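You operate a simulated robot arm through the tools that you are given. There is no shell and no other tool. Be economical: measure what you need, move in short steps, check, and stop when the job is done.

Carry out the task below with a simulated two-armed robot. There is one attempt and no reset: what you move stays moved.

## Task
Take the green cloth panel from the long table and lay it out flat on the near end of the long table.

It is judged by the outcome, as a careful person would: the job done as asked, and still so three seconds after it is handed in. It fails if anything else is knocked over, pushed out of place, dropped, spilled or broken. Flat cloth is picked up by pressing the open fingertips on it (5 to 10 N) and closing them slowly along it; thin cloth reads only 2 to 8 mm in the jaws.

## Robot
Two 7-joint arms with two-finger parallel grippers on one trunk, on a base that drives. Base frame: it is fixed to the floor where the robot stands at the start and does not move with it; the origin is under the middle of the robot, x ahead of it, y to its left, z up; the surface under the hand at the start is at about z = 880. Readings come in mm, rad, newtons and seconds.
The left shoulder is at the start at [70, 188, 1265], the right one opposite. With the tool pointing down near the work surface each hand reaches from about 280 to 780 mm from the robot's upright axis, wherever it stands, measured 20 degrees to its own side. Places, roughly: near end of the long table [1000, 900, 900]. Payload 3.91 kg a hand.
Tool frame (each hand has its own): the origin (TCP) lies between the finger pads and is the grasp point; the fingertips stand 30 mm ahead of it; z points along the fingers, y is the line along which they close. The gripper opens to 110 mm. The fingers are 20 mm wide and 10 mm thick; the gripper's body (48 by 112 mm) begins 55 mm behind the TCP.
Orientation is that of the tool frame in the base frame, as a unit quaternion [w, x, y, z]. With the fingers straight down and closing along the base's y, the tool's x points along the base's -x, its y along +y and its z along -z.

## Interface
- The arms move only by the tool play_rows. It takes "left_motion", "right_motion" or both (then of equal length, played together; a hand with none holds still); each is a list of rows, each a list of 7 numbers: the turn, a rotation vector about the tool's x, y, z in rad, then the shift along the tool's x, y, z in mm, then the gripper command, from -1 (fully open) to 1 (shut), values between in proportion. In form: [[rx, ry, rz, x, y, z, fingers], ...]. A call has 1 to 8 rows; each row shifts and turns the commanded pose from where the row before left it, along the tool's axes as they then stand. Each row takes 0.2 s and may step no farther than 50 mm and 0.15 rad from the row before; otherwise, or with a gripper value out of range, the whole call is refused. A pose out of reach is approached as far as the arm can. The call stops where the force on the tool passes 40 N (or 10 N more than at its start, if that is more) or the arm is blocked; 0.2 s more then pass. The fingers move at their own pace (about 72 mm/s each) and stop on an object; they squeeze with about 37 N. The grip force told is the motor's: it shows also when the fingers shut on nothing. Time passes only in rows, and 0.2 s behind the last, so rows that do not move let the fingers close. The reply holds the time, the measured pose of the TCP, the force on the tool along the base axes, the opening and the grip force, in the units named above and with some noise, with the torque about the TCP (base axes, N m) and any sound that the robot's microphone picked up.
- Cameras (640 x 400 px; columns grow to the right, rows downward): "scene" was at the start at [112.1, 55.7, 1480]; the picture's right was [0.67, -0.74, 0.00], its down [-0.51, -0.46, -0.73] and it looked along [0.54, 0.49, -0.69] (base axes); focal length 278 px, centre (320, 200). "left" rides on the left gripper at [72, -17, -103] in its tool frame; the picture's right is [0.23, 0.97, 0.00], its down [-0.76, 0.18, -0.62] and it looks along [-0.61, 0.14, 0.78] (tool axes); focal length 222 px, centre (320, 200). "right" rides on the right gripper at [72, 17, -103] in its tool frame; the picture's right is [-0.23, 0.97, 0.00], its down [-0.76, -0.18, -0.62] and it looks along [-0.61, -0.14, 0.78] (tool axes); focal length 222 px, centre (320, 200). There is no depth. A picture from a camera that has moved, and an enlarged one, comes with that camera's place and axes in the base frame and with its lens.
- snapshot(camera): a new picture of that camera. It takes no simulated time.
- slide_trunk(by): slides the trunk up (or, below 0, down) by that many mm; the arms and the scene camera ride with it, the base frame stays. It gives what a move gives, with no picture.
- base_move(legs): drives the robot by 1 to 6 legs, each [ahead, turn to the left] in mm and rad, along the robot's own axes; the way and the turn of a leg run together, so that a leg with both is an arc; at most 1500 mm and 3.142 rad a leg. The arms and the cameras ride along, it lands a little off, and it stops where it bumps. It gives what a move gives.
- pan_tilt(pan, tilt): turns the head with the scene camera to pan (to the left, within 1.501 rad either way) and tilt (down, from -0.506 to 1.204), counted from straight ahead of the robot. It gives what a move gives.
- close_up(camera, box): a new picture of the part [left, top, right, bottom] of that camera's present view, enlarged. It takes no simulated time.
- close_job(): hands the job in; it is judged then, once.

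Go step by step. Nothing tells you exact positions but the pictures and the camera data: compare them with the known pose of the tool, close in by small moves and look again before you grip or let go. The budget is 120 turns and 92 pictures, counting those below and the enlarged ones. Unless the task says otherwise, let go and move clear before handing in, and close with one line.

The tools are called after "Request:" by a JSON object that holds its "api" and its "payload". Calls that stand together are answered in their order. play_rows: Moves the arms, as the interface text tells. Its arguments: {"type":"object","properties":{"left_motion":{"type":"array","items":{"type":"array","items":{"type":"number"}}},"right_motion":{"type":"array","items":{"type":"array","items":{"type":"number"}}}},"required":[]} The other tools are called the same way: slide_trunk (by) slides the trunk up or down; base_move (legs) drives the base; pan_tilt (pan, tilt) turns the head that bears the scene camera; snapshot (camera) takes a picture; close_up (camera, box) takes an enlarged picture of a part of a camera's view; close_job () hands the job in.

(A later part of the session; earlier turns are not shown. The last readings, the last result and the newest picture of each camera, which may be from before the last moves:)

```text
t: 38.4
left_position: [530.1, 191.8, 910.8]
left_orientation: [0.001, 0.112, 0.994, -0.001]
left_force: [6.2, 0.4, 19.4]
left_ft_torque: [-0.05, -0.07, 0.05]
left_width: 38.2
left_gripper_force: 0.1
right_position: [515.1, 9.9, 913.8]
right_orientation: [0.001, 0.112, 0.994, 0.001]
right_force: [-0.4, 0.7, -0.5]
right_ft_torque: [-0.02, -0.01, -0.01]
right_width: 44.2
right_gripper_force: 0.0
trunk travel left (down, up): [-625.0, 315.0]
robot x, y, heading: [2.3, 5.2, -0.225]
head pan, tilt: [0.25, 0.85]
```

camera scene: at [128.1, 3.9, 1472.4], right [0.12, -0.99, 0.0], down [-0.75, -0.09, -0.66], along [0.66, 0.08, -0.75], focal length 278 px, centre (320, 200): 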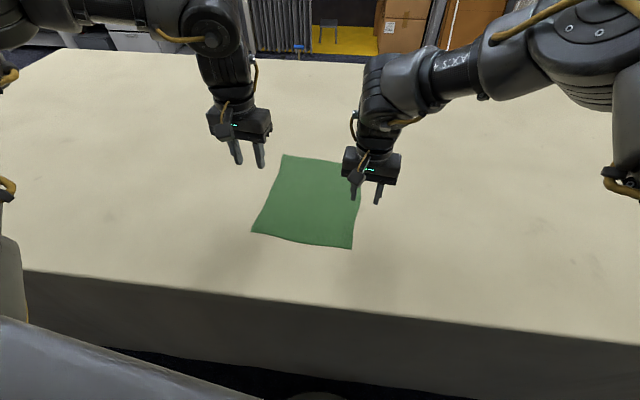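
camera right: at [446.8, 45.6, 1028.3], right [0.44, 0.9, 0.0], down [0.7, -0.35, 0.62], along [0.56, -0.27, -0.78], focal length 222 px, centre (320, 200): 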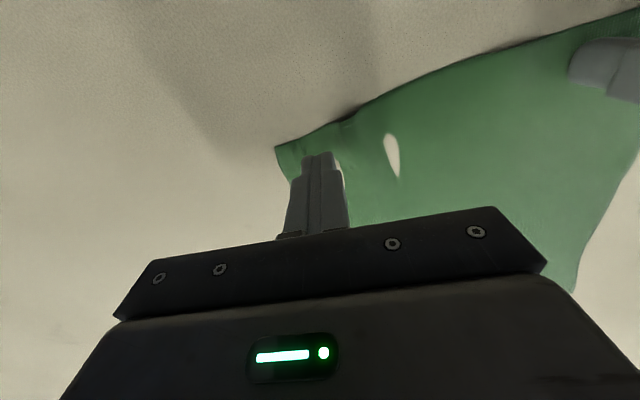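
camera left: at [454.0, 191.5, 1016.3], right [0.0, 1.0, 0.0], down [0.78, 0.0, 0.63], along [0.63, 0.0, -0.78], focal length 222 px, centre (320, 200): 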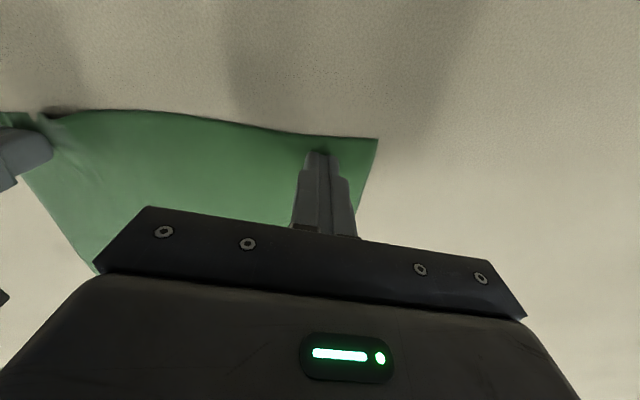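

Request:
{"api": "play_rows", "payload": {"left_motion": [[0, 0, 0, 0, 0, -0.5, 0.27], [0, 0, 0, 0, 0, 0, 0.3]], "right_motion": [[0, 0, 0, 0, 0, 2, 0.2], [0, 0, 0, 0, 0, 0, 0.2]]}}

```text
t: 39.0
left_position: [530.5, 192.7, 911.2]
left_orientation: [0.001, 0.114, 0.994, -0.001]
left_force: [6.5, 0.4, 15.6]
left_ft_torque: [-0.02, -0.16, 0.03]
left_width: 37.8
left_gripper_force: 0.0
right_position: [514.1, 9.9, 911.4]
right_orientation: [0.001, 0.115, 0.993, 0.001]
right_force: [-0.7, -0.3, 7.6]
right_ft_torque: [-0.18, 0.04, -0.03]
right_width: 43.7
right_gripper_force: 0.0
trunk travel left (down, up): [-625.0, 315.0]
robot x, y, heading: [1.3, 3.7, -0.231]
head pan, tilt: [0.25, 0.85]
```

Request:
{"api": "play_rows", "payload": {"left_motion": [[0, 0, 0, 0, 0, -0.4, 0.35], [0, 0, 0, 0, 0, 0, 0.42], [0, 0, 0, 0, 0, 0, 0.5], [0, 0, 0, 0, 0, 0, 0.56]], "right_motion": [[0, 0, 0, 0, 0, 0, 0.3], [0, 0, 0, 0, 0, 0, 0.4], [0, 0, 0, 0, 0, 0, 0.48], [0, 0, 0, 0, 0, 0, 0.56]]}}

Request:
{"api": "snapshot", "payload": {"camera": "left"}}

Request:
{"api": "snapshot", "payload": {"camera": "right"}}

```text
t: 40.0
left_position: [528.4, 192.2, 911.9]
left_orientation: [0.0, 0.113, 0.994, 0.0]
left_force: [-1.5, -0.3, 11.2]
left_ft_torque: [0.0, 0.07, -0.02]
left_width: 23.9
left_gripper_force: 0.0
right_position: [514.2, 10.9, 910.5]
right_orientation: [0.001, 0.113, 0.994, 0.001]
right_force: [1.2, -1.9, 6.7]
right_ft_torque: [-0.12, 0.01, 0.02]
right_width: 24.4
right_gripper_force: 0.0
trunk travel left (down, up): [-625.0, 315.0]
robot x, y, heading: [0.8, 0.8, -0.227]
head pan, tilt: [0.25, 0.85]
```

```text
65 pictures are left
camera left: at [454.3, 192.5, 1015.3], right [0.0, 1.0, 0.0], down [0.78, 0.0, 0.62], along [0.62, 0.0, -0.78], focal length 222 px, centre (320, 200)
```

left: 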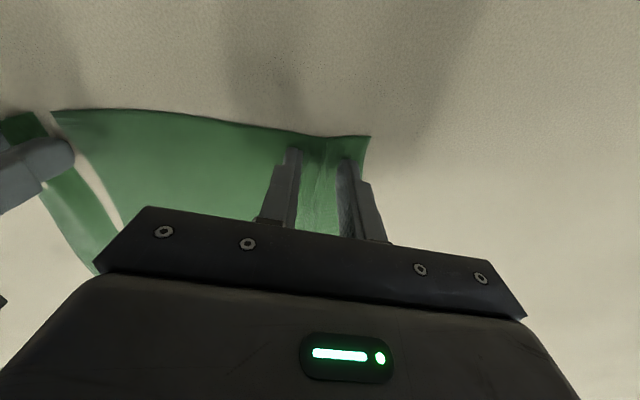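

```text
64 pictures are left
camera right: at [446.8, 44.2, 1015.1], right [0.44, 0.9, 0.0], down [0.7, -0.35, 0.62], along [0.56, -0.27, -0.78], focal length 222 px, centre (320, 200)
```

right: 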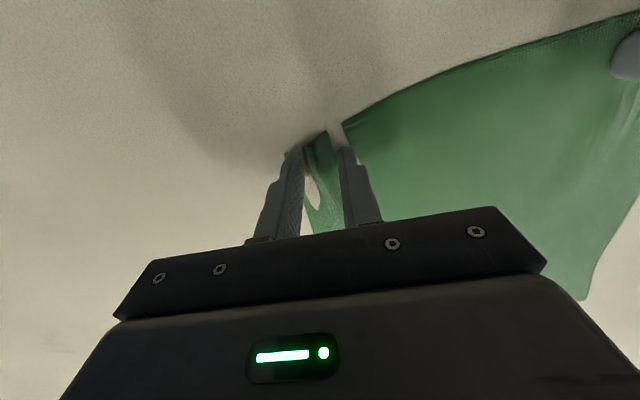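

Bunching is under way on both hands. I'll continue closing slowly.

Request:
{"api": "play_rows", "payload": {"left_motion": [[0, 0, 0, 0, 0, 0, 0.63], [0, 0, 0, 0, 0, 0, 0.7], [0, 0, 0, 0, 0, 0, 0.77], [0, 0, 0, 0, 0, 0, 0.84]], "right_motion": [[0, 0, 0, 0, 0, 0, 0.63], [0, 0, 0, 0, 0, 0, 0.7], [0, 0, 0, 0, 0, 0, 0.77], [0, 0, 0, 0, 0, 0, 0.84]]}}

```text
t: 41.0
left_position: [530.4, 192.0, 912.0]
left_orientation: [0.001, 0.114, 0.994, 0.0]
left_force: [0.2, -2.8, 5.1]
left_ft_torque: [-0.06, 0.06, 0.01]
left_width: 8.7
left_gripper_force: 0.2
right_position: [514.0, 11.4, 911.7]
right_orientation: [0.001, 0.114, 0.993, 0.003]
right_force: [0.4, 3.3, 11.8]
right_ft_torque: [0.02, 0.03, 0.02]
right_width: 6.8
right_gripper_force: 0.1
trunk travel left (down, up): [-625.0, 315.0]
robot x, y, heading: [-2.1, -0.1, -0.223]
head pan, tilt: [0.25, 0.85]
```

Request:
{"api": "play_rows", "payload": {"left_motion": [[0, 0, 0, 0, 0, 0, 0.9], [0, 0, 0, 0, 0, 0, 0.95], [0, 0, 0, 0, 0, 0, 1], [0, 0, 0, 0, 0, 0, 1]], "right_motion": [[0, 0, 0, 0, 0, 0, 0.9], [0, 0, 0, 0, 0, 0, 0.95], [0, 0, 0, 0, 0, 0, 1], [0, 0, 0, 0, 0, 0, 1]]}}

Request:
{"api": "snapshot", "payload": {"camera": "left"}}

Request:
{"api": "snapshot", "payload": {"camera": "right"}}

```text
t: 42.0
left_position: [530.0, 192.3, 910.6]
left_orientation: [0.001, 0.113, 0.994, 0.0]
left_force: [0.3, 0.4, 5.0]
left_ft_torque: [0.02, 0.0, 0.01]
left_width: 0.0
left_gripper_force: 37.2
right_position: [513.8, 10.7, 910.9]
right_orientation: [0.001, 0.112, 0.994, 0.001]
right_force: [0.4, 3.8, 11.7]
right_ft_torque: [0.06, 0.0, 0.02]
right_width: 2.0
right_gripper_force: 37.3
trunk travel left (down, up): [-625.0, 315.0]
robot x, y, heading: [2.9, 3.4, -0.233]
head pan, tilt: [0.25, 0.85]
```

```text
63 pictures are left
camera left: at [454.9, 193.0, 1015.3], right [0.0, 1.0, 0.0], down [0.78, 0.0, 0.62], along [0.62, 0.0, -0.78], focal length 222 px, centre (320, 200)
```

left: 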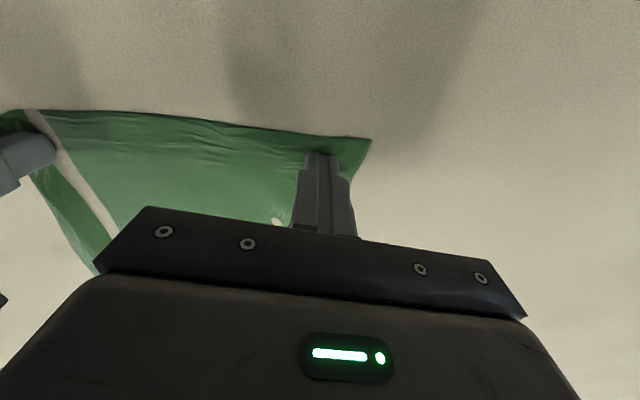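

```text
62 pictures are left
camera right: at [447.0, 45.0, 1015.1], right [0.44, 0.9, 0.0], down [0.7, -0.35, 0.62], along [0.56, -0.27, -0.78], focal length 222 px, centre (320, 200)
```

right: 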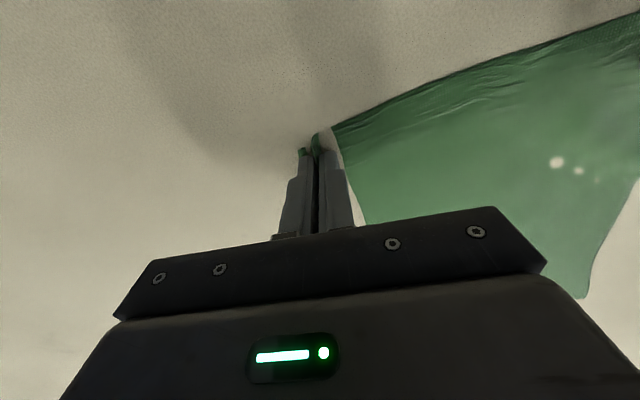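

The right now holds the cloth (2.0 mm). I'll retry the left with firmer pressure while the right stays still.

Request:
{"api": "play_rows", "payload": {"left_motion": [[0, 0, 0, 0, 0, -4, 0.27], [0, 0, 0, 0, 0, 0, 0.2], [0, 0, 0, 0, 0, 0, 0.2], [0, 0, 0, 0, 0, 3.5, 0.2], [0, 0, 0, 0, 0, 0.5, 0.2], [0, 0, 0, 0, 0, 0.2, 0.2]], "right_motion": [[0, 0, 0, 0, 0, 0, 1], [0, 0, 0, 0, 0, 0, 1], [0, 0, 0, 0, 0, 0, 1], [0, 0, 0, 0, 0, 0, 1], [0, 0, 0, 0, 0, 0, 1], [0, 0, 0, 0, 0, 0, 1]]}}

```text
t: 43.4
left_position: [528.6, 193.9, 911.7]
left_orientation: [0.0, 0.114, 0.994, 0.0]
left_force: [-0.2, 0.7, 4.4]
left_ft_torque: [-0.04, 0.07, -0.02]
left_width: 44.1
left_gripper_force: 0.0
right_position: [514.7, 12.1, 910.7]
right_orientation: [0.001, 0.114, 0.993, 0.002]
right_force: [1.5, 1.5, 13.0]
right_ft_torque: [0.05, 0.02, 0.03]
right_width: 1.8
right_gripper_force: 36.8
trunk travel left (down, up): [-625.0, 315.0]
robot x, y, heading: [1.3, -2.1, -0.227]
head pan, tilt: [0.25, 0.85]
```

Request:
{"api": "play_rows", "payload": {"left_motion": [[0, 0, 0, 0, 0, 0.4, 0.2], [0, 0, 0, 0, 0, 0, 0.28], [0, 0, 0, 0, 0, 0, 0.36], [0, 0, 0, 0, 0, 0, 0.44], [0, 0, 0, 0, 0, 0, 0.52]], "right_motion": [[0, 0, 0, 0, 0, 0, 1], [0, 0, 0, 0, 0, 0, 1], [0, 0, 0, 0, 0, 0, 1], [0, 0, 0, 0, 0, 0, 1], [0, 0, 0, 0, 0, 0, 1]]}}

```text
t: 44.6
left_position: [529.3, 192.4, 912.0]
left_orientation: [0.001, 0.113, 0.994, 0.0]
left_force: [0.7, -2.9, 12.5]
left_ft_torque: [-0.12, 0.05, 0.02]
left_width: 27.1
left_gripper_force: 1.0
right_position: [514.6, 9.9, 911.4]
right_orientation: [0.002, 0.113, 0.994, 0.002]
right_force: [2.9, 4.9, 9.9]
right_ft_torque: [0.12, -0.04, 0.06]
right_width: 2.2
right_gripper_force: 36.7
trunk travel left (down, up): [-625.0, 315.0]
robot x, y, heading: [1.4, 1.2, -0.229]
head pan, tilt: [0.25, 0.85]
```

Request:
{"api": "play_rows", "payload": {"left_motion": [[0, 0, 0, 0, 0, 0, 0.6], [0, 0, 0, 0, 0, 0, 0.68], [0, 0, 0, 0, 0, 0, 0.76], [0, 0, 0, 0, 0, 0, 0.84], [0, 0, 0, 0, 0, 0, 0.92], [0, 0, 0, 0, 0, 0, 1], [0, 0, 0, 0, 0, 0, 1]], "right_motion": [[0, 0, 0, 0, 0, 0, 1], [0, 0, 0, 0, 0, 0, 1], [0, 0, 0, 0, 0, 0, 1], [0, 0, 0, 0, 0, 0, 1], [0, 0, 0, 0, 0, 0, 1], [0, 0, 0, 0, 0, 0, 1], [0, 0, 0, 0, 0, 0, 1]]}}

Request:
{"api": "snapshot", "payload": {"camera": "left"}}

```text
t: 46.2
left_position: [529.6, 192.4, 912.3]
left_orientation: [0.001, 0.113, 0.994, 0.001]
left_force: [0.3, -0.2, 21.1]
left_ft_torque: [-0.03, 0.13, 0.05]
left_width: 1.7
left_gripper_force: 37.0
right_position: [513.9, 9.9, 910.1]
right_orientation: [0.001, 0.113, 0.994, 0.001]
right_force: [3.3, 4.5, 5.7]
right_ft_torque: [0.11, -0.04, -0.03]
right_width: 2.1
right_gripper_force: 36.9
trunk travel left (down, up): [-625.0, 315.0]
robot x, y, heading: [-1.3, 1.2, -0.23]
head pan, tilt: [0.25, 0.85]
```

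```text
61 pictures are left
camera left: at [454.4, 192.1, 1015.3], right [0.0, 1.0, 0.0], down [0.78, 0.0, 0.63], along [0.63, 0.0, -0.78], focal length 222 px, centre (320, 200)
```

left: 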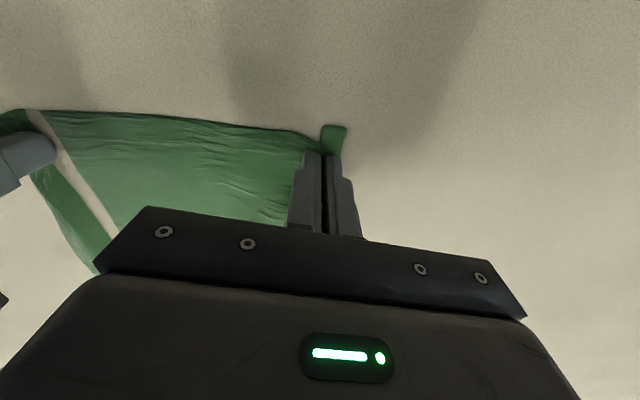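

Both hands now hold cloth. I'll lift together slowly and check.

Request:
{"api": "play_rows", "payload": {"left_motion": [[0, 0, 0, 0, 0, -5, 1], [0, 0, 0, 0, 0, -10, 1], [0, 0, 0, 0, 0, -20, 1], [0, 0, 0, 0, 0, -20, 1], [0, 0, 0, 0, 0, -20, 1], [0, 0, 0, 0, 0, -25, 1]], "right_motion": [[0, 0, 0, 0, 0, -5, 1], [0, 0, 0, 0, 0, -10, 1], [0, 0, 0, 0, 0, -20, 1], [0, 0, 0, 0, 0, -20, 1], [0, 0, 0, 0, 0, -20, 1], [0, 0, 0, 0, 0, -25, 1]]}}

Request:
{"api": "snapshot", "payload": {"camera": "scene"}}

```text
t: 47.6
left_position: [529.7, 192.2, 1009.6]
left_orientation: [0.001, 0.114, 0.993, 0.0]
left_force: [-0.4, -11.2, 0.1]
left_ft_torque: [-0.32, -0.02, -0.14]
left_width: 1.7
left_gripper_force: 37.1
right_position: [519.8, -1.3, 1005.2]
right_orientation: [-0.011, 0.128, 0.992, 0.01]
right_force: [0.6, 10.7, -0.1]
right_ft_torque: [0.35, -0.06, 0.13]
right_width: 2.3
right_gripper_force: 36.6
trunk travel left (down, up): [-625.0, 315.0]
robot x, y, heading: [0.3, -0.1, -0.231]
head pan, tilt: [0.25, 0.85]
```

```text
60 pictures are left
camera scene: at [126.5, -9.9, 1322.4], right [0.02, -1.0, 0.0], down [-0.75, -0.02, -0.66], along [0.66, 0.01, -0.75], focal length 278 px, centre (320, 200)
```

scene: 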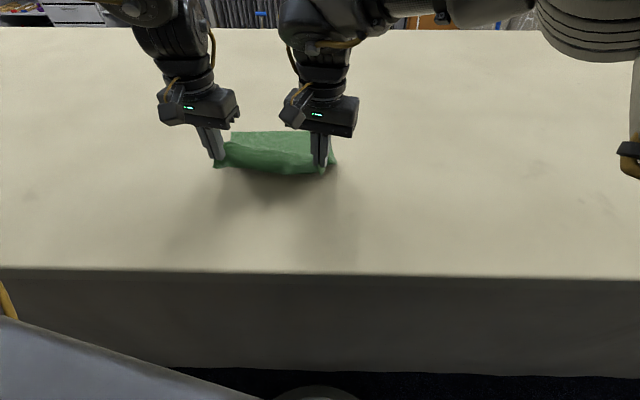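

The cloth is held by both hands with some tension between them. I'll ease that, then raise the trunk to clear the hem.

Request:
{"api": "play_rows", "payload": {"left_motion": [[0, 0, 0, 0, -4, 0, 1], [0, 0, 0, 0, -3, 0, 1]], "right_motion": [[0, 0, 0, 0, 2, 0, 1], [0, 0, 0, 0, 2, 0, 1]]}}

Request:
{"api": "slide_trunk", "payload": {"by": 280}}

Request:
{"api": "snapshot", "payload": {"camera": "scene"}}

```text
t: 48.2
left_position: [528.2, 186.9, 1009.2]
left_orientation: [0.001, 0.113, 0.994, 0.0]
left_force: [-0.5, -2.3, 1.4]
left_ft_torque: [-0.06, 0.03, -0.02]
left_width: 1.8
left_gripper_force: 37.4
right_position: [521.2, -0.2, 1007.5]
right_orientation: [-0.009, 0.129, 0.992, 0.01]
right_force: [1.1, 2.1, -0.8]
right_ft_torque: [0.03, 0.01, 0.07]
right_width: 2.1
right_gripper_force: 37.1
right hand out of reach, approached as far as the arm can: row 2
trunk travel left (down, up): [-625.0, 315.0]
robot x, y, heading: [2.4, -1.4, -0.231]
head pan, tilt: [0.25, 0.85]
```

```text
t: 51.0
left_position: [528.7, 186.0, 1290.6]
left_orientation: [0.0, 0.112, 0.994, 0.001]
left_force: [-0.2, -0.3, -1.2]
left_ft_torque: [-0.07, 0.0, 0.0]
left_width: 1.7
left_gripper_force: 37.1
right_position: [521.7, 1.1, 1295.2]
right_orientation: [-0.004, 0.128, 0.992, 0.013]
right_force: [0.2, 1.5, -0.7]
right_ft_torque: [0.0, 0.02, 0.03]
right_width: 1.9
right_gripper_force: 36.9
trunk travel left (down, up): [-905.0, 35.0]
robot x, y, heading: [2.7, -1.7, -0.231]
head pan, tilt: [0.25, 0.85]
```

```text
59 pictures are left
camera scene: at [127.9, -9.5, 1602.3], right [0.02, -1.0, 0.0], down [-0.75, -0.02, -0.66], along [0.66, 0.01, -0.75], focal length 278 px, centre (320, 200)
```

scene: 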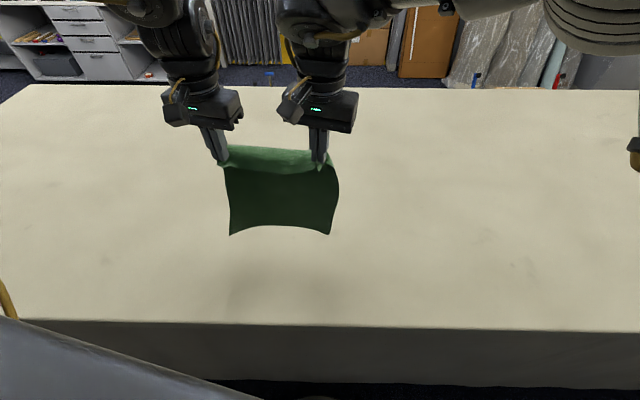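

The cloth hangs cleanly from both hands, with the hem clear. I'll back off 100 mm into the aisle, turn to face along it, and drive toward the near end.

Request:
{"api": "base_move", "payload": {"legs": [[-100, 0], [0, 1.8]]}}

Request:
{"api": "snapshot", "payload": {"camera": "scene"}}

```text
t: 56.5
left_position: [-393.1, 497.7, 1289.6]
left_orientation: [0.001, -0.705, 0.71, 0.0]
left_force: [1.7, -0.7, 0.9]
left_ft_torque: [0.0, -0.05, -0.07]
left_width: 1.8
left_gripper_force: 36.5
right_position: [-212.2, 532.3, 1296.1]
right_orientation: [-0.012, -0.694, 0.719, 0.007]
right_force: [-1.9, -0.4, 1.0]
right_ft_torque: [-0.02, 0.07, 0.03]
right_width: 2.0
right_gripper_force: 37.3
trunk travel left (down, up): [-905.0, 35.0]
robot x, y, heading: [-99.2, 23.2, 1.569]
head pan, tilt: [0.25, 0.85]
```

```text
58 pictures are left
camera scene: at [-114.5, 148.6, 1602.3], right [0.97, 0.24, 0.0], down [0.18, -0.73, -0.66], along [-0.16, 0.64, -0.75], focal length 278 px, centre (320, 200)
```

scene: 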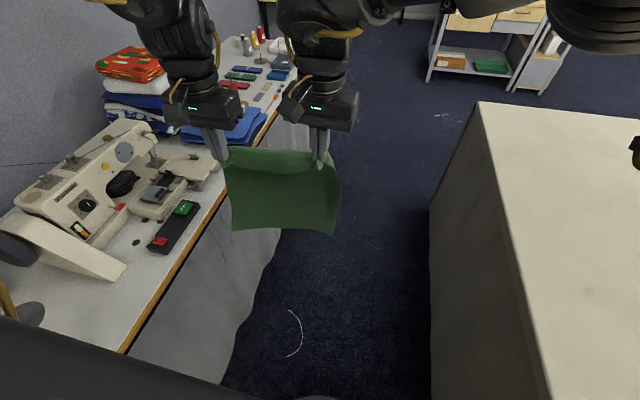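

There is clearance to the left bench (its edge is at x≈−610, my left hand at −393). I'll drive ahead 710 mm.

Request:
{"api": "base_move", "payload": {"legs": [[710, 0]]}}

Request:
{"api": "snapshot", "payload": {"camera": "scene"}}

```text
t: 60.4
left_position: [-377.5, 1199.5, 1290.6]
left_orientation: [0.0, -0.7, 0.714, 0.0]
left_force: [2.3, 0.8, -0.4]
left_ft_torque: [0.03, -0.05, -0.05]
left_width: 1.5
left_gripper_force: 37.0
right_position: [-193.9, 1231.9, 1298.1]
right_orientation: [-0.012, -0.689, 0.725, 0.009]
right_force: [-2.2, -0.3, -0.4]
right_ft_torque: [-0.02, 0.06, 0.0]
right_width: 2.0
right_gripper_force: 37.0
trunk travel left (down, up): [-905.0, 35.0]
robot x, y, heading: [-84.6, 720.0, 1.553]
head pan, tilt: [0.25, 0.85]
```

```text
57 pictures are left
camera scene: at [-104.0, 846.3, 1602.5], right [0.97, 0.23, 0.0], down [0.17, -0.73, -0.66], along [-0.15, 0.64, -0.75], focal length 278 px, centre (320, 200)
```

scene: 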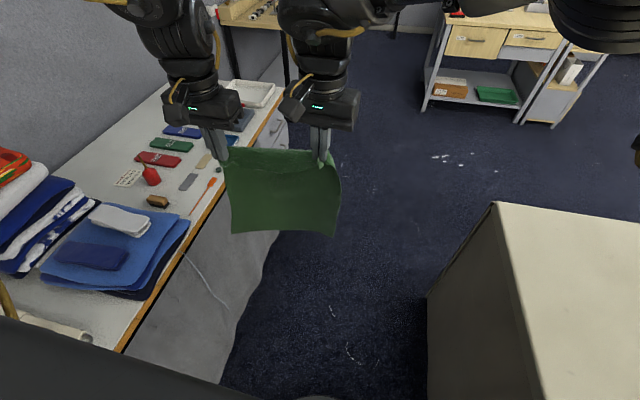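

Now I'll turn back to face the table and move up to it.

Request:
{"api": "base_move", "payload": {"legs": [[0, -1.553], [85, 0]]}}

Request:
{"api": "snapshot", "payload": {"camera": "scene"}}

```text
t: 65.2
left_position: [460.7, 1019.2, 1294.1]
left_orientation: [0.005, 0.003, 1.0, -0.001]
left_force: [1.1, 0.2, -0.8]
left_ft_torque: [-0.08, 0.0, 0.02]
left_width: 1.6
left_gripper_force: 36.7
right_position: [495.6, 837.3, 1302.8]
right_orientation: [0.003, 0.016, 1.0, 0.014]
right_force: [0.3, 1.3, -0.2]
right_ft_torque: [0.01, 0.03, 0.05]
right_width: 2.2
right_gripper_force: 37.0
trunk travel left (down, up): [-905.0, 35.0]
robot x, y, heading: [-2.8, 719.2, -0.008]
head pan, tilt: [0.25, 0.85]
```

```text
56 pictures are left
camera scene: at [123.7, 740.7, 1602.1], right [0.24, -0.97, 0.0], down [-0.73, -0.18, -0.66], along [0.64, 0.16, -0.75], focal length 278 px, centre (320, 200)
```

scene: 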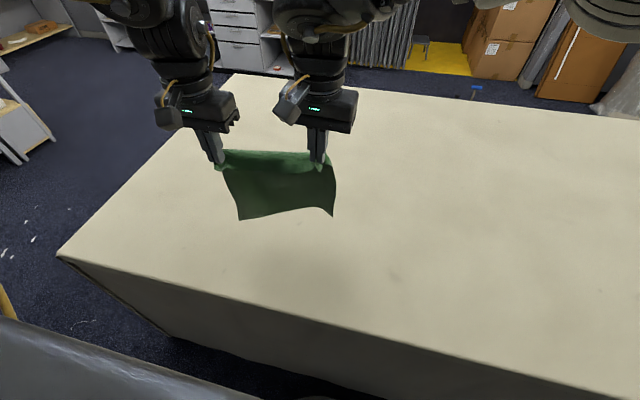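

The robot is at the destination. I'll extend both hands forward together in steps, checking that they stay in sync.

Request:
{"api": "play_rows", "payload": {"left_motion": [[0, 0, 0, -35, 8, 0, 1], [0, 0, 0, -35, 8, 0, 1], [0, 0, 0, -35, 8, 0, 1]], "right_motion": [[0, 0, 0, -25, 8, 0, 1], [0, 0, 0, -25, 8, 0, 1], [0, 0, 0, -25, 8, 0, 1]]}}

```text
t: 66.0
left_position: [563.5, 1040.4, 1296.1]
left_orientation: [0.006, 0.006, 1.0, -0.005]
left_force: [-1.9, -32.6, 3.2]
left_ft_torque: [-1.04, 0.04, -0.15]
left_width: 1.5
left_gripper_force: 37.2
right_position: [553.4, 820.0, 1313.9]
right_orientation: [0.003, 0.023, 0.999, 0.034]
right_force: [0.9, 32.8, -2.2]
right_ft_torque: [1.0, 0.02, 0.27]
right_width: 1.7
right_gripper_force: 37.5
right hand out of reach, approached as far as the arm can: row 2, 3
trunk travel left (down, up): [-905.0, 35.0]
robot x, y, heading: [2.0, 718.7, -0.006]
head pan, tilt: [0.25, 0.85]
```

The right hand hit its reach limit and the cloth tightened (33 N). I'll bring the hands together to relieve it at once, and look down at the base clearance.

Request:
{"api": "play_rows", "payload": {"left_motion": [[0, 0, 0, 0, -8, 0, 1], [0, 0, 0, 0, -8, 0, 1], [0, 0, 0, 0, -8, 0, 1], [0, 0, 0, 0, -2, 0, 1]]}}

Request:
{"api": "pan_tilt", "payload": {"pan": 0.0, "tilt": 1.2}}

Request:
{"api": "snapshot", "payload": {"camera": "scene"}}

```text
t: 67.0
left_position: [559.7, 1021.3, 1291.6]
left_orientation: [0.006, 0.003, 1.0, -0.001]
left_force: [-0.4, -6.1, -0.5]
left_ft_torque: [-0.19, 0.0, -0.01]
left_width: 1.2
left_gripper_force: 36.9
left hand out of reach, approached as far as the arm can: row 2, 3
right_position: [559.9, 813.9, 1307.2]
right_orientation: [0.0, 0.03, 0.999, 0.029]
right_force: [-0.2, 6.7, -0.8]
right_ft_torque: [0.17, -0.01, 0.06]
right_width: 2.0
right_gripper_force: 37.0
trunk travel left (down, up): [-905.0, 35.0]
robot x, y, heading: [-2.5, 721.3, -0.008]
head pan, tilt: [0.25, 0.85]
```

```text
t: 67.8
left_position: [559.8, 1020.7, 1291.3]
left_orientation: [0.006, 0.004, 1.0, -0.002]
left_force: [0.0, -7.3, 0.4]
left_ft_torque: [-0.25, -0.02, 0.0]
left_width: 1.2
left_gripper_force: 37.3
right_position: [559.5, 812.7, 1307.3]
right_orientation: [0.001, 0.031, 0.999, 0.027]
right_force: [0.1, 8.9, -0.7]
right_ft_torque: [0.25, 0.02, 0.1]
right_width: 2.1
right_gripper_force: 36.8
trunk travel left (down, up): [-905.0, 35.0]
robot x, y, heading: [-2.8, 721.3, -0.008]
head pan, tilt: [0.0, 1.201]
```

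```text
55 pictures are left
camera scene: at [105.4, 720.8, 1578.6], right [-0.01, -1.0, 0.0], down [-0.93, 0.01, -0.36], along [0.36, 0.0, -0.93], focal length 278 px, centre (320, 200)
```

scene: 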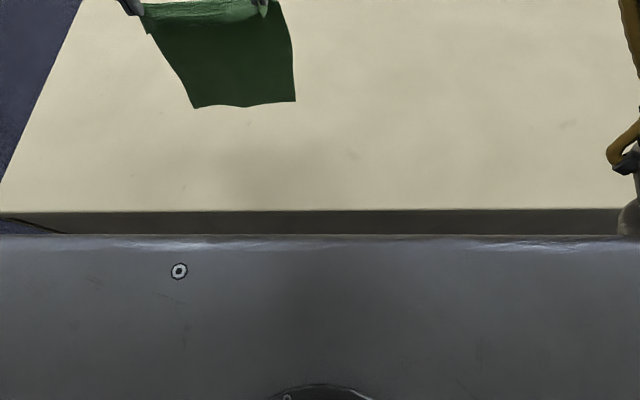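

Hands are in sync again. Forward reach limits where I can lay the cloth, so I want to know how far the base could move toward the table. I'll look sideways and down at the base.

Request:
{"api": "pan_tilt", "payload": {"pan": 0.9, "tilt": 1.2}}

Request:
{"api": "snapshot", "payload": {"camera": "scene"}}

Request:
{"api": "snapshot", "payload": {"camera": "left"}}

```text
t: 69.0
left_position: [559.8, 1021.1, 1292.0]
left_orientation: [0.006, 0.003, 1.0, -0.002]
left_force: [0.4, -6.5, 0.7]
left_ft_torque: [-0.21, -0.04, -0.01]
left_width: 1.3
left_gripper_force: 37.2
right_position: [560.2, 812.5, 1307.4]
right_orientation: [0.001, 0.03, 0.999, 0.027]
right_force: [-0.5, 7.2, -0.2]
right_ft_torque: [0.22, -0.03, 0.1]
right_width: 1.9
right_gripper_force: 37.5
trunk travel left (down, up): [-905.0, 35.0]
robot x, y, heading: [-5.9, 720.3, -0.009]
head pan, tilt: [0.901, 1.201]
```

```text
54 pictures are left
camera scene: at [83.8, 764.4, 1578.6], right [0.78, -0.63, 0.0], down [-0.58, -0.73, -0.36], along [0.23, 0.28, -0.93], focal length 278 px, centre (320, 200)
```

scene: 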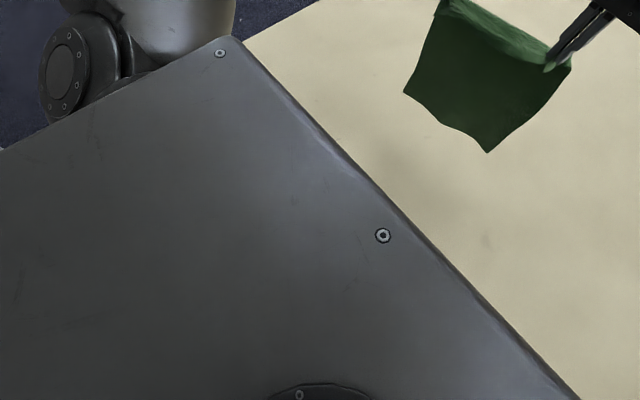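

```text
53 pictures are left
camera left: at [485.0, 1004.6, 1395.2], right [-0.22, 0.98, -0.01], down [0.76, 0.17, 0.63], along [0.62, 0.13, -0.78], focal length 222 px, centre (320, 200)
```

left: 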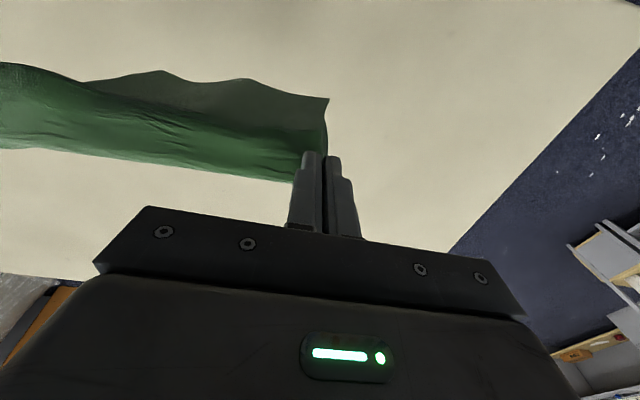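

I'll lay the cloth forward: hem touching down near x≈390, then hands moving ahead and down together to about x≈680. First I'll back the base up 120 mm and bring the hands in and level.

Request:
{"api": "base_move", "payload": {"legs": [[-120, 0]]}}

Request:
{"api": "play_rows", "payload": {"left_motion": [[0, 0, 0, 15, -2, 0, 1], [0, 0, 0, 15, -2, 0, 1], [0, 0, 0, 15, -2, 0, 1]], "right_motion": [[0, 0, 0, 15, 3, 4, 1], [0, 0, 0, 15, 3, 4, 1], [0, 0, 0, 15, 3, 4, 1]]}}

Request:
{"api": "pan_tilt", "payload": {"pan": 0.3, "tilt": 0.85}}

Request:
{"api": "snapshot", "payload": {"camera": "scene"}}

```text
t: 70.3
left_position: [446.3, 1022.5, 1288.0]
left_orientation: [0.002, 0.005, 1.0, -0.002]
left_force: [0.6, -6.9, 0.1]
left_ft_torque: [-0.2, 0.02, 0.0]
left_width: 1.2
left_gripper_force: 36.9
right_position: [447.8, 815.1, 1302.0]
right_orientation: [-0.003, 0.029, 0.999, 0.026]
right_force: [1.5, 6.2, -1.1]
right_ft_torque: [0.24, 0.06, 0.1]
right_width: 1.9
right_gripper_force: 37.0
trunk travel left (down, up): [-905.0, 35.0]
robot x, y, heading: [-119.8, 719.4, -0.005]
head pan, tilt: [0.901, 1.201]
```

```text
t: 71.1
left_position: [391.7, 1017.4, 1292.3]
left_orientation: [0.008, 0.003, 1.0, -0.002]
left_force: [0.2, -0.6, 0.2]
left_ft_torque: [0.02, -0.04, 0.02]
left_width: 1.2
left_gripper_force: 36.9
right_position: [391.7, 826.9, 1296.0]
right_orientation: [0.002, 0.029, 0.999, 0.026]
right_force: [-0.2, 0.8, 0.1]
right_ft_torque: [-0.03, -0.01, 0.04]
right_width: 2.1
right_gripper_force: 37.5
trunk travel left (down, up): [-905.0, 35.0]
robot x, y, heading: [-123.1, 718.0, -0.003]
head pan, tilt: [0.901, 1.201]
```

```text
t: 72.1
left_position: [395.7, 1017.2, 1292.0]
left_orientation: [0.007, 0.003, 1.0, -0.003]
left_force: [0.6, -0.1, 0.2]
left_ft_torque: [0.0, 0.0, 0.01]
left_width: 1.3
left_gripper_force: 36.8
right_position: [396.6, 825.1, 1294.4]
right_orientation: [0.0, 0.03, 0.999, 0.026]
right_force: [0.5, 0.0, 0.4]
right_ft_torque: [0.0, -0.01, 0.07]
right_width: 2.0
right_gripper_force: 37.1
trunk travel left (down, up): [-905.0, 35.0]
robot x, y, heading: [-124.0, 722.0, -0.005]
head pan, tilt: [0.3, 0.85]
```

```text
52 pictures are left
camera scene: at [5.2, 744.4, 1602.2], right [0.29, -0.96, 0.0], down [-0.72, -0.22, -0.66], along [0.63, 0.19, -0.75], focal length 278 px, centre (320, 200)
```

scene: 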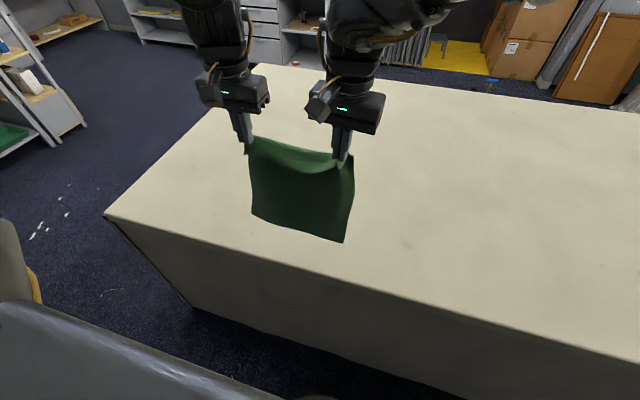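

The hem is about 110 mm above the table. I'll lower the trunk until it just touches near x≈395.

Request:
{"api": "slide_trunk", "payload": {"by": -120}}

Request:
{"api": "snapshot", "payload": {"camera": "scene"}}

```text
t: 73.6
left_position: [393.4, 1017.2, 1171.2]
left_orientation: [0.007, 0.003, 1.0, -0.003]
left_force: [-0.5, -0.4, 0.1]
left_ft_torque: [0.04, 0.02, 0.02]
left_width: 1.2
left_gripper_force: 36.6
right_position: [394.1, 825.6, 1174.5]
right_orientation: [0.001, 0.03, 0.999, 0.026]
right_force: [0.2, -0.3, -0.4]
right_ft_torque: [0.02, -0.01, 0.01]
right_width: 2.0
right_gripper_force: 37.4
trunk travel left (down, up): [-785.0, 155.0]
robot x, y, heading: [-122.1, 720.3, -0.009]
head pan, tilt: [0.3, 0.85]
```

```text
51 pictures are left
camera scene: at [3.9, 744.3, 1482.4], right [0.29, -0.96, 0.0], down [-0.72, -0.22, -0.66], along [0.63, 0.19, -0.75], focal length 278 px, centre (320, 200)
```

scene: 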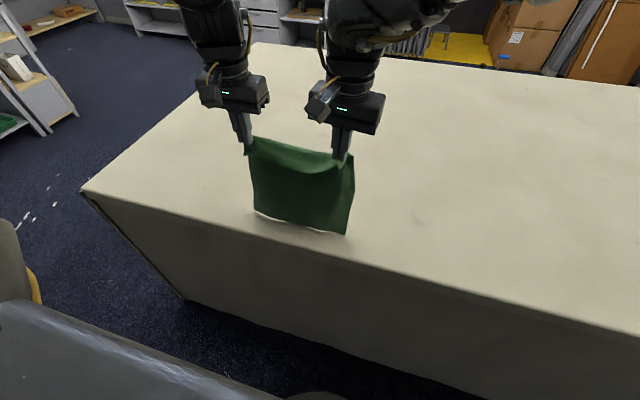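

The hem is touching down at x≈418. Now I'll lay forward in small alternating base and trunk steps.

Request:
{"api": "base_move", "payload": {"legs": [[40, 0]]}}

Request:
{"api": "slide_trunk", "payload": {"by": -40}}

Request:
{"api": "base_move", "payload": {"legs": [[40, 0]]}}

Request:
{"api": "slide_trunk", "payload": {"by": -40}}

Request:
{"api": "snapshot", "payload": {"camera": "scene"}}

```text
t: 74.5
left_position: [421.5, 1017.6, 1177.8]
left_orientation: [0.012, 0.004, 1.0, -0.003]
left_force: [-0.7, -0.1, 0.8]
left_ft_torque: [-0.01, -0.04, 0.0]
left_width: 1.0
left_gripper_force: 37.2
right_position: [423.5, 824.9, 1180.0]
right_orientation: [0.006, 0.028, 0.999, 0.027]
right_force: [-0.2, 0.1, 1.0]
right_ft_torque: [-0.03, -0.07, -0.01]
right_width: 2.1
right_gripper_force: 36.8
trunk travel left (down, up): [-785.0, 155.0]
robot x, y, heading: [-81.7, 719.2, -0.005]
head pan, tilt: [0.3, 0.85]
```

```text
t: 75.3
left_position: [432.0, 1016.5, 1132.6]
left_orientation: [0.008, 0.003, 1.0, -0.003]
left_force: [0.7, 0.1, 0.4]
left_ft_torque: [-0.01, 0.03, -0.01]
left_width: 1.1
left_gripper_force: 37.0
right_position: [432.4, 825.7, 1135.7]
right_orientation: [0.002, 0.028, 0.999, 0.027]
right_force: [0.2, 0.1, -0.5]
right_ft_torque: [-0.01, 0.02, 0.07]
right_width: 2.3
right_gripper_force: 36.9
trunk travel left (down, up): [-745.0, 195.0]
robot x, y, heading: [-81.7, 719.8, -0.005]
head pan, tilt: [0.3, 0.85]
```

```text
t: 76.2
left_position: [462.7, 1016.2, 1138.7]
left_orientation: [0.012, 0.003, 1.0, -0.003]
left_force: [-1.2, -0.5, -0.3]
left_ft_torque: [0.0, -0.02, -0.01]
left_width: 1.2
left_gripper_force: 37.4
right_position: [463.1, 825.4, 1140.0]
right_orientation: [0.006, 0.028, 0.999, 0.027]
right_force: [-0.3, -0.1, 0.8]
right_ft_torque: [-0.02, -0.1, 0.05]
right_width: 2.2
right_gripper_force: 36.6
trunk travel left (down, up): [-745.0, 195.0]
robot x, y, heading: [-41.2, 722.9, -0.003]
head pan, tilt: [0.3, 0.85]
```

```text
t: 77.0
left_position: [471.5, 1017.4, 1093.1]
left_orientation: [0.007, 0.004, 1.0, -0.002]
left_force: [-0.8, -0.5, 0.4]
left_ft_torque: [0.03, 0.01, 0.02]
left_width: 1.3
left_gripper_force: 37.1
right_position: [472.3, 825.4, 1096.3]
right_orientation: [0.002, 0.028, 0.999, 0.026]
right_force: [0.3, 0.3, -0.1]
right_ft_torque: [0.03, 0.0, -0.01]
right_width: 2.0
right_gripper_force: 36.8
trunk travel left (down, up): [-705.0, 235.0]
robot x, y, heading: [-41.2, 722.5, -0.006]
head pan, tilt: [0.3, 0.85]
```

```text
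50 pictures are left
camera scene: at [85.2, 743.9, 1402.2], right [0.29, -0.96, 0.0], down [-0.72, -0.22, -0.66], along [0.63, 0.19, -0.75], focal length 278 px, centre (320, 200)
```

scene: 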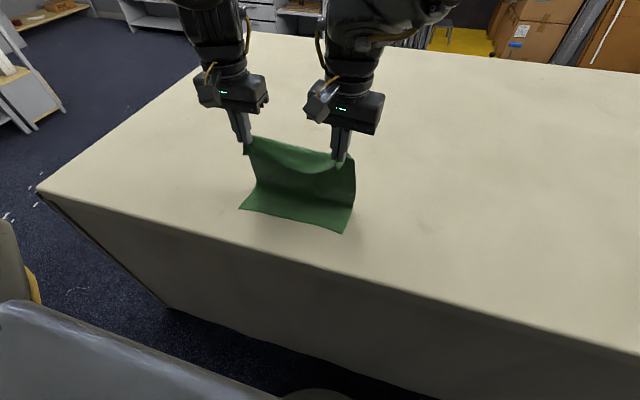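

The laying works well, but the hem came down at x≈443, which would need more reach than I have at the end. I'll lift off and redo the touchdown about 55 mm closer to me.

Request:
{"api": "slide_trunk", "payload": {"by": 105}}

Request:
{"api": "base_move", "payload": {"legs": [[-75, 0]]}}

Request:
{"api": "play_rows", "payload": {"left_motion": [[0, 0, 0, 10, 0, 0, 1], [0, 0, 0, 10, 0, 0, 1], [0, 0, 0, 10, 0, 0, 1]], "right_motion": [[0, 0, 0, 10, 0, 0, 1], [0, 0, 0, 10, 0, 0, 1], [0, 0, 0, 10, 0, 0, 1]]}}

Request:
{"api": "slide_trunk", "payload": {"by": -30}}

Request:
{"api": "snapshot", "payload": {"camera": "scene"}}

```text
t: 78.4
left_position: [470.3, 1016.6, 1198.8]
left_orientation: [0.009, 0.003, 1.0, -0.004]
left_force: [0.0, 0.1, -0.2]
left_ft_torque: [-0.02, -0.02, 0.04]
left_width: 1.1
left_gripper_force: 36.8
right_position: [470.7, 825.2, 1201.3]
right_orientation: [0.003, 0.028, 0.999, 0.027]
right_force: [-0.2, 0.1, -0.3]
right_ft_torque: [0.03, 0.01, 0.05]
right_width: 2.0
right_gripper_force: 36.9
trunk travel left (down, up): [-810.0, 130.0]
robot x, y, heading: [-40.9, 723.8, -0.003]
head pan, tilt: [0.3, 0.85]
```

```text
t: 79.4
left_position: [405.7, 1017.5, 1194.9]
left_orientation: [0.004, 0.005, 1.0, -0.003]
left_force: [0.0, 0.0, -0.7]
left_ft_torque: [0.03, 0.07, 0.02]
left_width: 1.1
left_gripper_force: 37.4
right_position: [405.8, 825.5, 1197.5]
right_orientation: [-0.001, 0.029, 0.999, 0.026]
right_force: [1.2, -0.4, 0.0]
right_ft_torque: [0.02, 0.05, 0.0]
right_width: 1.7
right_gripper_force: 37.4
trunk travel left (down, up): [-810.0, 130.0]
robot x, y, heading: [-114.5, 720.7, -0.006]
head pan, tilt: [0.3, 0.85]
```

```text
t: 80.2
left_position: [362.8, 1016.4, 1200.7]
left_orientation: [0.01, 0.003, 1.0, -0.002]
left_force: [-0.5, 0.0, -0.1]
left_ft_torque: [0.02, -0.04, 0.03]
left_width: 1.2
left_gripper_force: 37.1
right_position: [364.5, 827.5, 1202.7]
right_orientation: [0.003, 0.03, 0.999, 0.027]
right_force: [-1.0, -0.3, 0.7]
right_ft_torque: [-0.01, 0.0, 0.03]
right_width: 1.9
right_gripper_force: 36.8
trunk travel left (down, up): [-810.0, 130.0]
robot x, y, heading: [-114.4, 727.5, -0.007]
head pan, tilt: [0.3, 0.85]
```

```text
t: 81.0
left_position: [364.5, 1016.6, 1170.2]
left_orientation: [0.009, 0.005, 1.0, -0.003]
left_force: [0.4, -0.1, 0.9]
left_ft_torque: [0.03, -0.02, 0.0]
left_width: 1.2
left_gripper_force: 37.5
right_position: [367.8, 827.8, 1171.2]
right_orientation: [0.003, 0.029, 0.999, 0.027]
right_force: [-0.1, -0.4, 0.7]
right_ft_torque: [0.0, 0.0, 0.0]
right_width: 2.1
right_gripper_force: 37.1
trunk travel left (down, up): [-780.0, 160.0]
robot x, y, heading: [-116.8, 722.8, -0.006]
head pan, tilt: [0.3, 0.85]
```

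```text
49 pictures are left
camera scene: at [9.1, 744.0, 1477.4], right [0.29, -0.96, 0.0], down [-0.72, -0.22, -0.66], along [0.63, 0.19, -0.75], focal length 278 px, centre (320, 200)
```

scene: 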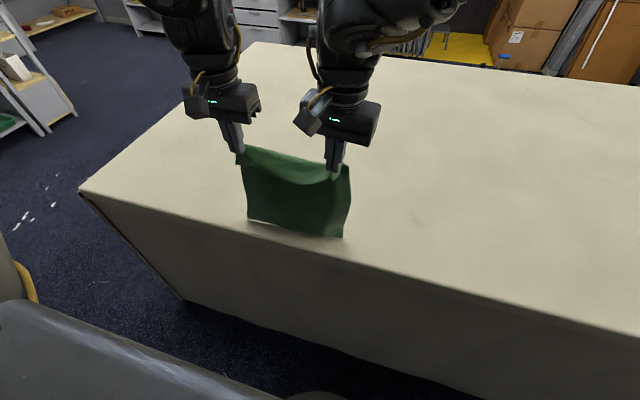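

The hem is now at x≈395. I'll proceed, lowering slightly ahead of each forward move so the hem stays put.

Request:
{"api": "slide_trunk", "payload": {"by": -35}}

Request:
{"api": "base_move", "payload": {"legs": [[35, 0]]}}

Request:
{"api": "slide_trunk", "payload": {"by": -40}}

Request:
{"api": "base_move", "payload": {"legs": [[45, 0]]}}

Request:
{"api": "snapshot", "payload": {"camera": "scene"}}

```text
t: 81.8
left_position: [365.7, 1017.9, 1133.5]
left_orientation: [0.009, 0.005, 1.0, -0.003]
left_force: [0.3, -0.5, 0.0]
left_ft_torque: [0.01, 0.0, 0.01]
left_width: 1.0
left_gripper_force: 36.7
right_position: [367.0, 826.7, 1137.0]
right_orientation: [0.002, 0.029, 0.999, 0.026]
right_force: [0.0, 0.3, 0.1]
right_ft_torque: [0.01, 0.0, -0.01]
right_width: 2.0
right_gripper_force: 37.0
trunk travel left (down, up): [-745.0, 195.0]
robot x, y, heading: [-114.8, 723.1, -0.001]
head pan, tilt: [0.3, 0.85]
```

```text
t: 82.6
left_position: [392.8, 1017.1, 1138.1]
left_orientation: [0.014, 0.004, 1.0, -0.002]
left_force: [-0.7, 0.1, 0.1]
left_ft_torque: [-0.03, -0.05, 0.02]
left_width: 1.6
left_gripper_force: 36.8
right_position: [392.9, 827.9, 1139.9]
right_orientation: [0.007, 0.028, 0.999, 0.027]
right_force: [0.5, 0.7, 1.0]
right_ft_torque: [-0.02, -0.02, 0.04]
right_width: 1.9
right_gripper_force: 37.1
trunk travel left (down, up): [-745.0, 195.0]
robot x, y, heading: [-81.9, 720.4, -0.001]
head pan, tilt: [0.3, 0.85]
```

```text
t: 83.4
left_position: [401.6, 1016.7, 1094.6]
left_orientation: [0.008, 0.003, 1.0, -0.003]
left_force: [-0.7, -0.8, -0.1]
left_ft_torque: [0.0, 0.0, 0.04]
left_width: 1.2
left_gripper_force: 37.3
right_position: [403.2, 827.8, 1096.3]
right_orientation: [0.002, 0.029, 0.999, 0.026]
right_force: [0.8, 0.4, -0.1]
right_ft_torque: [-0.01, 0.04, 0.03]
right_width: 2.1
right_gripper_force: 36.9
trunk travel left (down, up): [-705.0, 235.0]
robot x, y, heading: [-79.1, 718.8, -0.003]
head pan, tilt: [0.3, 0.85]
```

```text
t: 84.3
left_position: [434.6, 1016.9, 1099.5]
left_orientation: [0.015, 0.004, 1.0, -0.003]
left_force: [-0.1, -0.9, 0.8]
left_ft_torque: [0.0, -0.03, 0.02]
left_width: 1.5
left_gripper_force: 37.4
right_position: [434.1, 828.1, 1103.4]
right_orientation: [0.009, 0.027, 0.999, 0.027]
right_force: [-0.7, 1.0, 0.9]
right_ft_torque: [0.0, -0.09, 0.03]
right_width: 2.0
right_gripper_force: 37.2
trunk travel left (down, up): [-705.0, 235.0]
robot x, y, heading: [-37.9, 727.7, -0.003]
head pan, tilt: [0.3, 0.85]
```

```text
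48 pictures are left
camera scene: at [76.7, 743.9, 1403.7], right [0.29, -0.96, 0.0], down [-0.71, -0.22, -0.67], along [0.64, 0.19, -0.75], focal length 278 px, centre (320, 200)
```

scene: 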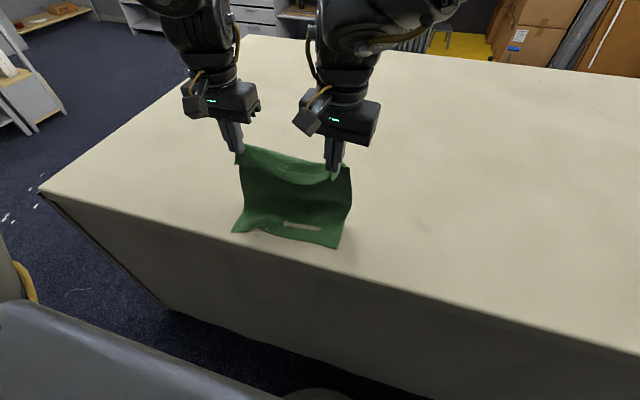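

Progressing well, with the hem at x≈375–400. One more trunk and base step, then the arms take over.

Request:
{"api": "slide_trunk", "payload": {"by": -40}}

Request:
{"api": "base_move", "payload": {"legs": [[58, 0]]}}

Request:
{"api": "play_rows", "payload": {"left_motion": [[0, 0, 0, -12, 2, 7, 1], [0, 0, 0, -12, 2, 7, 1], [0, 0, 0, -12, 2, 7, 1], [0, 0, 0, -12, 2, 7, 1]], "right_motion": [[0, 0, 0, -12, 2, 7, 1], [0, 0, 0, -12, 2, 7, 1], [0, 0, 0, -12, 2, 7, 1], [0, 0, 0, -12, 2, 7, 1]]}}

Request:
{"api": "snapshot", "payload": {"camera": "scene"}}

```text
t: 85.2
left_position: [446.8, 1016.9, 1054.2]
left_orientation: [0.009, 0.004, 1.0, -0.002]
left_force: [0.9, -0.2, -0.1]
left_ft_torque: [-0.01, 0.03, -0.01]
left_width: 1.2
left_gripper_force: 36.7
right_position: [445.0, 829.5, 1056.5]
right_orientation: [0.002, 0.027, 0.999, 0.026]
right_force: [0.3, 0.3, -0.4]
right_ft_torque: [-0.02, 0.01, 0.04]
right_width: 1.9
right_gripper_force: 37.0
trunk travel left (down, up): [-665.0, 275.0]
robot x, y, heading: [-36.6, 721.8, -0.002]
head pan, tilt: [0.3, 0.85]
```

```text
t: 86.1
left_position: [489.7, 1016.3, 1060.5]
left_orientation: [0.017, 0.003, 1.0, -0.003]
left_force: [-1.3, 0.3, 0.6]
left_ft_torque: [0.01, -0.1, 0.05]
left_width: 1.3
left_gripper_force: 37.2
right_position: [491.4, 829.7, 1063.8]
right_orientation: [0.009, 0.026, 0.999, 0.026]
right_force: [-0.6, 0.0, 0.8]
right_ft_torque: [0.04, -0.11, -0.01]
right_width: 1.9
right_gripper_force: 36.7
trunk travel left (down, up): [-665.0, 275.0]
robot x, y, heading: [19.7, 717.3, -0.002]
head pan, tilt: [0.3, 0.85]
```

```text
t: 87.1
left_position: [547.0, 1026.1, 1029.7]
left_orientation: [0.012, 0.004, 1.0, -0.003]
left_force: [-1.0, -0.1, 0.2]
left_ft_torque: [-0.01, -0.02, 0.06]
left_width: 1.2
left_gripper_force: 37.3
right_position: [557.4, 829.5, 1042.2]
right_orientation: [0.004, 0.038, 0.998, 0.041]
right_force: [0.7, -0.3, -1.2]
right_ft_torque: [0.01, 0.0, 0.06]
right_width: 1.9
right_gripper_force: 36.8
trunk travel left (down, up): [-665.0, 275.0]
robot x, y, heading: [22.5, 720.8, -0.005]
head pan, tilt: [0.3, 0.85]
```

```text
47 pictures are left
camera scene: at [146.7, 744.3, 1362.3], right [0.29, -0.96, 0.0], down [-0.72, -0.22, -0.66], along [0.63, 0.19, -0.75], focal length 278 px, centre (320, 200)
```

scene: 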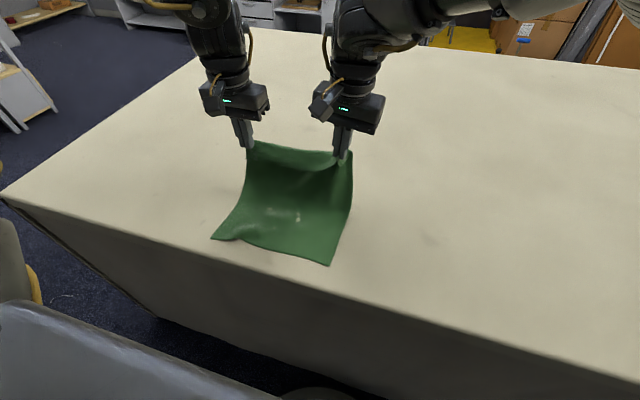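

Nice drape. The right hand is near its height-dependent reach limit, so I'll go down more and forward less now.

Request:
{"api": "play_rows", "payload": {"left_motion": [[0, 0, 0, -9, 1, 14, 1], [0, 0, 0, -9, 1, 14, 1], [0, 0, 0, -9, 1, 14, 1], [0, 0, 0, -9, 1, 14, 1]], "right_motion": [[0, 0, 0, -7, 1, 16, 1], [0, 0, 0, -7, 1, 16, 1], [0, 0, 0, -7, 1, 16, 1], [0, 0, 0, -7, 1, 16, 1]]}}

Request:
{"api": "snapshot", "payload": {"camera": "scene"}}

```text
t: 88.1
left_position: [585.1, 1031.0, 972.2]
left_orientation: [0.01, 0.002, 1.0, -0.003]
left_force: [0.4, -0.4, 0.0]
left_ft_torque: [0.0, 0.0, 0.01]
left_width: 1.5
left_gripper_force: 37.0
right_position: [576.5, 836.4, 967.8]
right_orientation: [0.004, 0.027, 0.999, 0.026]
right_force: [-0.3, 0.4, -0.5]
right_ft_torque: [0.0, 0.03, 0.0]
right_width: 1.9
right_gripper_force: 36.8
right hand out of reach, approached as far as the arm can: row 4
trunk travel left (down, up): [-665.0, 275.0]
robot x, y, heading: [19.7, 724.9, -0.002]
head pan, tilt: [0.3, 0.85]
```

```text
46 pictures are left
camera scene: at [147.8, 744.1, 1362.2], right [0.29, -0.96, 0.0], down [-0.72, -0.22, -0.66], along [0.63, 0.19, -0.75], focal length 278 px, centre (320, 200)
```

scene: 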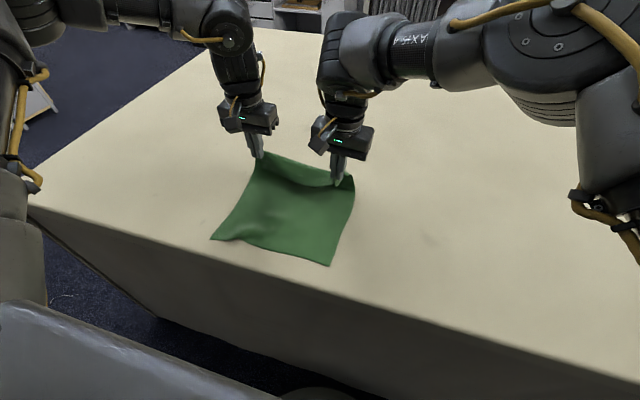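

The cloth is mostly laid, with the hem at x≈390. To gain forward reach for the last 100 mm I'll tilt both hands so the fingers point forward about 0.3 rad.

Request:
{"api": "play_rows", "payload": {"left_motion": [[0, -0.1, 0, 0, 0, 0, 1], [0, -0.1, 0, 0, 0, 0, 1], [0, -0.1, 0, 0, 0, 0, 1]], "right_motion": [[0, -0.1, 0, 0, 0, 0, 1], [0, -0.1, 0, 0, 0, 0, 1], [0, -0.1, 0, 0, 0, 0, 1]]}}

```text
t: 88.9
left_position: [582.8, 1028.7, 975.6]
left_orientation: [0.162, 0.002, 0.987, -0.004]
left_force: [-0.2, 0.8, 0.2]
left_ft_torque: [0.03, 0.04, 0.02]
left_width: 1.3
left_gripper_force: 37.5
right_position: [576.3, 833.1, 966.8]
right_orientation: [0.152, 0.034, 0.988, 0.022]
right_force: [0.2, 0.7, -0.2]
right_ft_torque: [-0.02, -0.02, -0.01]
right_width: 2.0
right_gripper_force: 37.2
trunk travel left (down, up): [-665.0, 275.0]
robot x, y, heading: [18.6, 724.8, -0.002]
head pan, tilt: [0.3, 0.85]
```

Request:
{"api": "play_rows", "payload": {"left_motion": [[0, 0, 0, -9.8, 0.5, 8.6, 1], [0, 0, 0, -9.8, 0.5, 8.6, 1], [0, 0, 0, -9.8, 0.5, 8.6, 1], [0, 0, 0, -9.8, 0.5, 8.6, 1]], "right_motion": [[0, 0, 0, -11.5, 0.5, 7, 1], [0, 0, 0, -11.5, 0.5, 7, 1], [0, 0, 0, -11.5, 0.5, 7, 1], [0, 0, 0, -11.5, 0.5, 7, 1]]}}

Request:
{"api": "snapshot", "payload": {"camera": "scene"}}

```text
t: 89.9
left_position: [634.2, 1031.5, 953.6]
left_orientation: [0.161, 0.003, 0.987, -0.003]
left_force: [0.6, 0.6, -0.1]
left_ft_torque: [0.01, 0.01, 0.0]
left_width: 1.2
left_gripper_force: 37.1
right_position: [624.3, 832.4, 957.1]
right_orientation: [0.153, 0.03, 0.988, 0.022]
right_force: [-0.2, 0.0, -0.3]
right_ft_torque: [0.02, 0.04, 0.01]
right_width: 2.1
right_gripper_force: 37.1
right hand out of reach, approached as far as the arm can: row 4
trunk travel left (down, up): [-665.0, 275.0]
robot x, y, heading: [19.2, 723.1, -0.005]
head pan, tilt: [0.3, 0.85]
```

```text
45 pictures are left
camera scene: at [146.8, 744.0, 1362.3], right [0.29, -0.96, 0.0], down [-0.72, -0.22, -0.66], along [0.63, 0.19, -0.75], focal length 278 px, centre (320, 200)
```

scene: 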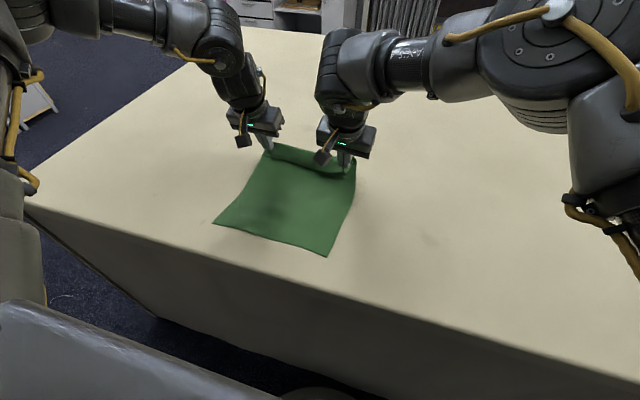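

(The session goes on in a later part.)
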